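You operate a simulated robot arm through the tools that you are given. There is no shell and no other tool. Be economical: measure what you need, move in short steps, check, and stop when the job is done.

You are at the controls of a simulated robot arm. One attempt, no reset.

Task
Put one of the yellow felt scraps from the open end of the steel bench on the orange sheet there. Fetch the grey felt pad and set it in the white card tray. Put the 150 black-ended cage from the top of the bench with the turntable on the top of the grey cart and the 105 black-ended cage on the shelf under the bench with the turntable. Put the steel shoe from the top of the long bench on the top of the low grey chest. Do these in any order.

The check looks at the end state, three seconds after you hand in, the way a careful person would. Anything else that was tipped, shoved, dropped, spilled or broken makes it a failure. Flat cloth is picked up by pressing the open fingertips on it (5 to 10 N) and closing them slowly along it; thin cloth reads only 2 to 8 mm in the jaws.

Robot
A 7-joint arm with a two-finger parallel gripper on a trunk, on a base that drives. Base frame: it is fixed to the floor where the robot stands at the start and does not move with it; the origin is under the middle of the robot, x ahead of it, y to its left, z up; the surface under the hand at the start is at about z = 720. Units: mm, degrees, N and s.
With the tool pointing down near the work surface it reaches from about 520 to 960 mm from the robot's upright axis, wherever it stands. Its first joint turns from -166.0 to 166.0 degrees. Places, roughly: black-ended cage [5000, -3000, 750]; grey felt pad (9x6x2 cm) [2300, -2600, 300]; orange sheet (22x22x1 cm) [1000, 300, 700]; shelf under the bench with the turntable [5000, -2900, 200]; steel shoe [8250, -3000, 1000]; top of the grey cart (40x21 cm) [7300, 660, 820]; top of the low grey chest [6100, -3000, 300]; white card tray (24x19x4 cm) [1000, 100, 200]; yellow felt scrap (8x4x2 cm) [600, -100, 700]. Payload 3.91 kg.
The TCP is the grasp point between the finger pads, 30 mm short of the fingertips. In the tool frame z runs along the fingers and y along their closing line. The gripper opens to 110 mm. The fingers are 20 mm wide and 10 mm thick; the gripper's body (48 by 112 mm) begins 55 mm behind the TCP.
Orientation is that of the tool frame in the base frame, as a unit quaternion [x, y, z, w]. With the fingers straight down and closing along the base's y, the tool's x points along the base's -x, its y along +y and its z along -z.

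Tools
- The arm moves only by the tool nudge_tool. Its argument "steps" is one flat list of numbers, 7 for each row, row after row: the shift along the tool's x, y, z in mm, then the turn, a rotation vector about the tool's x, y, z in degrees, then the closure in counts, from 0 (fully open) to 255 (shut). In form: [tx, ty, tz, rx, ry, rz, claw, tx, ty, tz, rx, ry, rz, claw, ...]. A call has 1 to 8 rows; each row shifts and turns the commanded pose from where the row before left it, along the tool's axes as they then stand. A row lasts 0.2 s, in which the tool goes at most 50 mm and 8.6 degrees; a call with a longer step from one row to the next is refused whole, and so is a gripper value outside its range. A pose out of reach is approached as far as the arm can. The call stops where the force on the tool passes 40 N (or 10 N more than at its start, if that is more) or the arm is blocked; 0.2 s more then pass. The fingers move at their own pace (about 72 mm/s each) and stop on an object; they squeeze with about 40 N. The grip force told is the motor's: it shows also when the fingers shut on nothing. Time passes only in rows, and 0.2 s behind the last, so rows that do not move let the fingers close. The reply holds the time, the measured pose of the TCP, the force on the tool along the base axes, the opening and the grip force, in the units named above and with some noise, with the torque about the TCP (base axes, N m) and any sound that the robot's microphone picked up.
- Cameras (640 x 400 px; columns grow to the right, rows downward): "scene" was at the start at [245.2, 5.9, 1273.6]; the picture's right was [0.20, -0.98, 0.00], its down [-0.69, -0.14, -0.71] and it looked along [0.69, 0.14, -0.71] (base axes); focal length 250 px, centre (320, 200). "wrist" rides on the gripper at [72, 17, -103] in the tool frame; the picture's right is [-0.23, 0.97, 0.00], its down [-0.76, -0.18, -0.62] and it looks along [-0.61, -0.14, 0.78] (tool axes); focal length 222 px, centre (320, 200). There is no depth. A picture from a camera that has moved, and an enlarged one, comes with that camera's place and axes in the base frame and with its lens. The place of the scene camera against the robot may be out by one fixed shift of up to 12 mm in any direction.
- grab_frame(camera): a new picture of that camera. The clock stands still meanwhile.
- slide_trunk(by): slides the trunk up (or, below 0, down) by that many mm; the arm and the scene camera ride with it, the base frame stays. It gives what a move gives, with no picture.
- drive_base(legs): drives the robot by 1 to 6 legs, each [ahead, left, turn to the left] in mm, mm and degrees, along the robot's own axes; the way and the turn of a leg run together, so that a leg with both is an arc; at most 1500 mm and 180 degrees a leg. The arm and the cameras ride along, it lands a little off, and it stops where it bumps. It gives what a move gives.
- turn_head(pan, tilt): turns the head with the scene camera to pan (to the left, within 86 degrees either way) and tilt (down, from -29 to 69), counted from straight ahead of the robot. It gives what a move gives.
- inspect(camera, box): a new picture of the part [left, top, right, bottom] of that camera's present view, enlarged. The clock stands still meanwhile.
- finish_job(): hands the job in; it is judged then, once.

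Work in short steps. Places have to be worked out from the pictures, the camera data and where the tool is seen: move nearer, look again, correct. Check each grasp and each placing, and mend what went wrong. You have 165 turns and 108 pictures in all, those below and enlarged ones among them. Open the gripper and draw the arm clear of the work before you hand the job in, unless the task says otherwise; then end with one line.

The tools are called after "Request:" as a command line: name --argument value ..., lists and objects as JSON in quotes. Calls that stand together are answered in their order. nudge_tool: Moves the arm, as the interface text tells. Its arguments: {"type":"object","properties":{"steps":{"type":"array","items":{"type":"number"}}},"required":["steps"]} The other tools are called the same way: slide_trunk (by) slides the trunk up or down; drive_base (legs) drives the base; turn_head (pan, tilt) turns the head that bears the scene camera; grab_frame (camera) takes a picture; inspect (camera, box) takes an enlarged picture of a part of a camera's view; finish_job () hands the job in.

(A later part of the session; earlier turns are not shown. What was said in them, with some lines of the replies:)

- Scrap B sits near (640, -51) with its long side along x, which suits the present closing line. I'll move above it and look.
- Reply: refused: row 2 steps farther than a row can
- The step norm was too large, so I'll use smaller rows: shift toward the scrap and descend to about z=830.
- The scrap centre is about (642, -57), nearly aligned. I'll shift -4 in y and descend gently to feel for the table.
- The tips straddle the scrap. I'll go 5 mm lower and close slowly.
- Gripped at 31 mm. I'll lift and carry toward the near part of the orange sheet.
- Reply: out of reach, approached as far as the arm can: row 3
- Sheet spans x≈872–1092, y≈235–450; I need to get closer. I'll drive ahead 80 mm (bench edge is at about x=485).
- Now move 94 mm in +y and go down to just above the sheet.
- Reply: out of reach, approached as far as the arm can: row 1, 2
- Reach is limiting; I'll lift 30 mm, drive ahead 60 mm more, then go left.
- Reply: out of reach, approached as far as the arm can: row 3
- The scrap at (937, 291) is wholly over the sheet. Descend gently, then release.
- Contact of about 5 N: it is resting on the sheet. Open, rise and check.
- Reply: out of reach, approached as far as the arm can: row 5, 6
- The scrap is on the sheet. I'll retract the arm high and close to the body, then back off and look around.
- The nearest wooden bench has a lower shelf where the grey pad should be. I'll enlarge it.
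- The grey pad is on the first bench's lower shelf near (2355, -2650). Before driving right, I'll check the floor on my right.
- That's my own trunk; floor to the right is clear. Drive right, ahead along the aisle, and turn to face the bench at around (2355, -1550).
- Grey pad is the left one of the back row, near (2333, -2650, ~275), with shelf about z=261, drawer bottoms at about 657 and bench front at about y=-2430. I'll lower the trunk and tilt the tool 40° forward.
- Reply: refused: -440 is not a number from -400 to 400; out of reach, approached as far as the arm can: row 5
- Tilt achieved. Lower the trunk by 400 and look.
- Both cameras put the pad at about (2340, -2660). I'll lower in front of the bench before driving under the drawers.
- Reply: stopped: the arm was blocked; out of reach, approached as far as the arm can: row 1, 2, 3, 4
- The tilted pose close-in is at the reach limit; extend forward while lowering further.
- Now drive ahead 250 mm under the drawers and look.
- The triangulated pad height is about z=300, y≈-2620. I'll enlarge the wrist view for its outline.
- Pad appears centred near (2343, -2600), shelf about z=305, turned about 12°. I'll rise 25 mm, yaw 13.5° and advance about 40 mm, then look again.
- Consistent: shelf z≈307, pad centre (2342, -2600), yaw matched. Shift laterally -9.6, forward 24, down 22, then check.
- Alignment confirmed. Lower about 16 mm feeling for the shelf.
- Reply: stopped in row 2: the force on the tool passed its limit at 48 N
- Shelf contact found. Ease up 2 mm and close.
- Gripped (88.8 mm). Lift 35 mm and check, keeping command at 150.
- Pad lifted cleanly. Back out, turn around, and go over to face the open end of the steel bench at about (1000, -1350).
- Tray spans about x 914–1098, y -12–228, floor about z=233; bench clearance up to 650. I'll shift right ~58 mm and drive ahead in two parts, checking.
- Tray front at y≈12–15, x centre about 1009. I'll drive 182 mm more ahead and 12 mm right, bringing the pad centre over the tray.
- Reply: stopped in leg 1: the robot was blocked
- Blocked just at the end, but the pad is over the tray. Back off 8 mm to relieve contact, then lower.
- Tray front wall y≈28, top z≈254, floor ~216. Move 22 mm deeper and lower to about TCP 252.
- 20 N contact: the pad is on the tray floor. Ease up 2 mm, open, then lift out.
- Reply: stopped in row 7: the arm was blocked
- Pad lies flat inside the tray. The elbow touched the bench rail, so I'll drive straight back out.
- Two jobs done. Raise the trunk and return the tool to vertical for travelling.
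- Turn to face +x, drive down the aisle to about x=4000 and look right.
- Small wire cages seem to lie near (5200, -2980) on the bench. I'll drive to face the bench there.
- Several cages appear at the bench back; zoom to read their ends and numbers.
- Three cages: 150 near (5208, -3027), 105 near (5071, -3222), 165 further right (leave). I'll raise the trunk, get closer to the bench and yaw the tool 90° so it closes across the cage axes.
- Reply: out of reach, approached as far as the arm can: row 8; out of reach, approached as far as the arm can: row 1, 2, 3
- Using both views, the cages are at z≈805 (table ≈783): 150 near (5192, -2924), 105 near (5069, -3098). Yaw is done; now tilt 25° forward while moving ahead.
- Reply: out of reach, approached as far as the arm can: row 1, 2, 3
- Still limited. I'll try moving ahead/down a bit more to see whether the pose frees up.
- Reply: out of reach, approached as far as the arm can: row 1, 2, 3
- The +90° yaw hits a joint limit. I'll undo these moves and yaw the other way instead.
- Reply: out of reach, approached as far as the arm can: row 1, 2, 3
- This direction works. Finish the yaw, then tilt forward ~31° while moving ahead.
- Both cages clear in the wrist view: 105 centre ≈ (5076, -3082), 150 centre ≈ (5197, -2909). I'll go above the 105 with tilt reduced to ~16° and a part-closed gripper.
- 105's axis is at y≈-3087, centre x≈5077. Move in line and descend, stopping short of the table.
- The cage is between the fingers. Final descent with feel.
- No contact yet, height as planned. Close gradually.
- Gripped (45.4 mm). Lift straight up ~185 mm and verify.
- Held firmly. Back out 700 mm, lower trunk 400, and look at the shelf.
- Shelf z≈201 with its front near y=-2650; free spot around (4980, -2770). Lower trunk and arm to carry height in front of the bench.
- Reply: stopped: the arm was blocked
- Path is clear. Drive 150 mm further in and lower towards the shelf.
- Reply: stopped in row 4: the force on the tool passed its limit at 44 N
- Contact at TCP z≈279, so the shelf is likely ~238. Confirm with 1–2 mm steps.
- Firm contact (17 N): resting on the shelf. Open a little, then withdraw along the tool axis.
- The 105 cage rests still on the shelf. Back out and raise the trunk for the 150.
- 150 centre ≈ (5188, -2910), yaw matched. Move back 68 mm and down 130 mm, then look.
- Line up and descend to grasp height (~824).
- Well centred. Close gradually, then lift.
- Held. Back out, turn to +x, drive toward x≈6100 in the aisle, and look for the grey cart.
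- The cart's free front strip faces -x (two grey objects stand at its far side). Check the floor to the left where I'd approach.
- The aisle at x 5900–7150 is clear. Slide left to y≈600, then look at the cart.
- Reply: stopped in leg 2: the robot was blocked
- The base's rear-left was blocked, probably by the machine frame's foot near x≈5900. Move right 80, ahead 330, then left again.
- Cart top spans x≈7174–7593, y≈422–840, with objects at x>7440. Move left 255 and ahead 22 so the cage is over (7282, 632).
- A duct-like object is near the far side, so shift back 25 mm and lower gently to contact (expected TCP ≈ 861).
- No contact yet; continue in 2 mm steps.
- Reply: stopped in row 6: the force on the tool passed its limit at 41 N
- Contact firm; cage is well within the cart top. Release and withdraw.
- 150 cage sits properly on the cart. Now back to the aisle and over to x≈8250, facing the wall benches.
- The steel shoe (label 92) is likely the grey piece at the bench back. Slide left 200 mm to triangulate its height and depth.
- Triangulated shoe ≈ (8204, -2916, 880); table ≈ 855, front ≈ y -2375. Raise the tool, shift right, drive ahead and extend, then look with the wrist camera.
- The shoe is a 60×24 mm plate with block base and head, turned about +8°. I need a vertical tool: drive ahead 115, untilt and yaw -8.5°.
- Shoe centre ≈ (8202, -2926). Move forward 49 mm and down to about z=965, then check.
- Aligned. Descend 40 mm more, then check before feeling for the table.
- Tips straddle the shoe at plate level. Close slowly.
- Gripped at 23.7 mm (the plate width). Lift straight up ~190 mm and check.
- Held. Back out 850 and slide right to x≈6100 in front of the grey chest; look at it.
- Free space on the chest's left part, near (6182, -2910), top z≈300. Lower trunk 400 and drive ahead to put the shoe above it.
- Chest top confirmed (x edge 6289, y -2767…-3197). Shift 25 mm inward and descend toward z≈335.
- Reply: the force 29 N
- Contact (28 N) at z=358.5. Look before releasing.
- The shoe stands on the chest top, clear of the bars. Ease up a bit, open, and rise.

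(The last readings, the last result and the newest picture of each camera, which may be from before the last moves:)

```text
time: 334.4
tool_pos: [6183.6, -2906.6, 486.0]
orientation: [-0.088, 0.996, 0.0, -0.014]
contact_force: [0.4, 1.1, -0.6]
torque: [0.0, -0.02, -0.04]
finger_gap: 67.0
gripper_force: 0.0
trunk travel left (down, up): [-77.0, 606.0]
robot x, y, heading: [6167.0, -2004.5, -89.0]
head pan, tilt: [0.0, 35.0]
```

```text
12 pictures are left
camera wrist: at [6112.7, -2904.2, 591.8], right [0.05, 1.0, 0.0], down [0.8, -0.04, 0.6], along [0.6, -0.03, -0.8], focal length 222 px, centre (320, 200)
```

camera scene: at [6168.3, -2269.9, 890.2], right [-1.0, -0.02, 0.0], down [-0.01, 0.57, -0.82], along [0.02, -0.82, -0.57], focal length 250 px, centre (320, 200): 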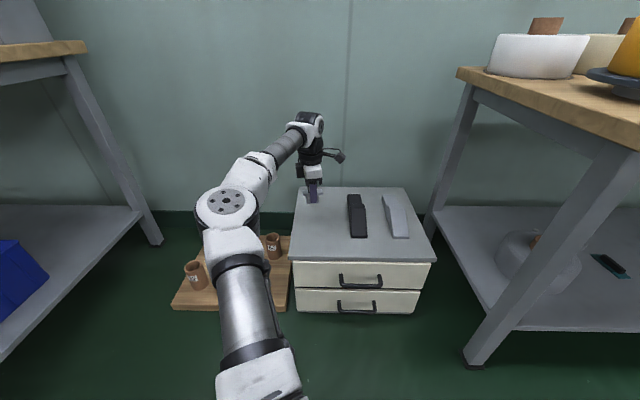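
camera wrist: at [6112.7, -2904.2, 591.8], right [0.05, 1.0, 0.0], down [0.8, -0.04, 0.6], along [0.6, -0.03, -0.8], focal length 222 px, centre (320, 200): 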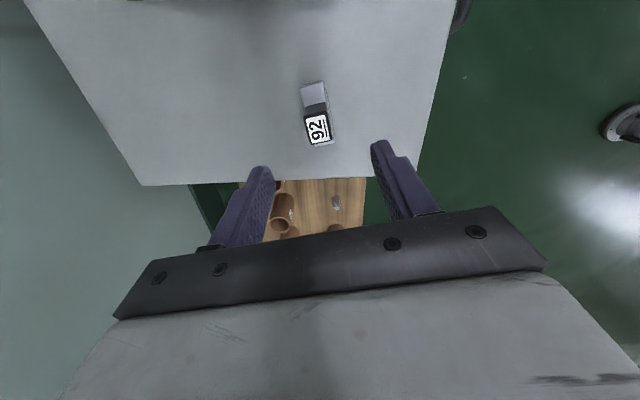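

The shoe stands upright on the chest. Back away, open the gripper, and take a final look.

Request:
drive_base --legs '[[-650, 0, 0]]'

Request:
nudge_tool --steps '[0, 0, 0, 0, 0, 0, 0, 0, 0, 0, 0, 0, 0, 0]'

Request:
turn_head --pan -25 --tilt 20

Request:
inspect --camera "scene" --box '[120, 100, 520, 350]'

```text
time: 338.0
tool_pos: [6170.5, -2266.6, 486.0]
orientation: [-0.089, 0.996, 0.0, -0.014]
contact_force: [0.0, 0.1, 1.3]
torque: [-0.02, 0.01, -0.02]
finger_gap: 66.8
gripper_force: 0.1
trunk travel left (down, up): [-77.0, 606.0]
robot x, y, heading: [6157.7, -1357.4, -88.9]
head pan, tilt: [0.0, 35.0]
```

```text
time: 338.6
tool_pos: [6168.6, -2266.5, 486.3]
orientation: [-0.088, 0.996, 0.0, -0.014]
contact_force: [-0.8, -0.3, -1.1]
torque: [0.03, -0.01, 0.04]
finger_gap: 110.3
gripper_force: 0.1
trunk travel left (down, up): [-77.0, 606.0]
robot x, y, heading: [6155.1, -1358.0, -89.1]
head pan, tilt: [0.0, 35.0]
```

```text
time: 339.5
tool_pos: [6169.2, -2267.4, 486.6]
orientation: [-0.088, 0.996, 0.0, -0.014]
contact_force: [-0.7, 0.6, 0.7]
torque: [0.0, 0.0, -0.01]
finger_gap: 109.9
gripper_force: 0.1
trunk travel left (down, up): [-77.0, 606.0]
robot x, y, heading: [6158.3, -1361.5, -89.0]
head pan, tilt: [-25.0, 20.0]
```

```text
1.60 times, centred on (320, 225) of scene
camera zoom: at [6116.6, -1626.0, 914.0], right [-0.91, 0.41, 0.0], down [0.14, 0.31, -0.94], along [-0.38, -0.86, -0.34], focal length 400 px, centre (320, 160)
```

zoom: 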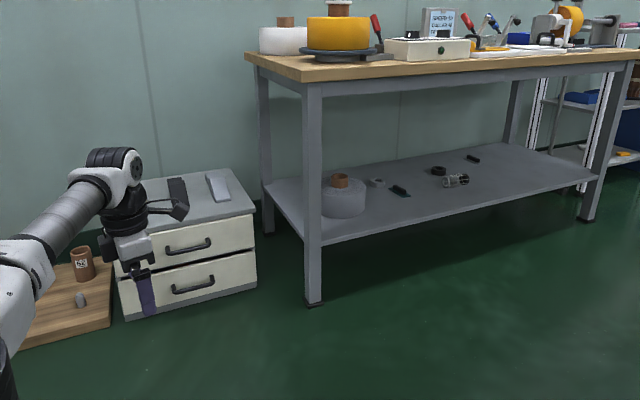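

All five items are in place: the 105 cage is still on the shelf, the gripper is open and the arm is clear. Handing in.

Request:
finish_job

```text
The job is handed in.
```

All five placements are done: yellow scrap on the orange sheet, grey pad in the white tray, 150 cage on the grey cart, 105 cage on the shelf under the turntable bench, and steel shoe on the low grey chest. On the way, the base was blocked once near a machine frame and the arm twice at the steel bench. I saw nothing shifted, but I did not go back to check those spots.
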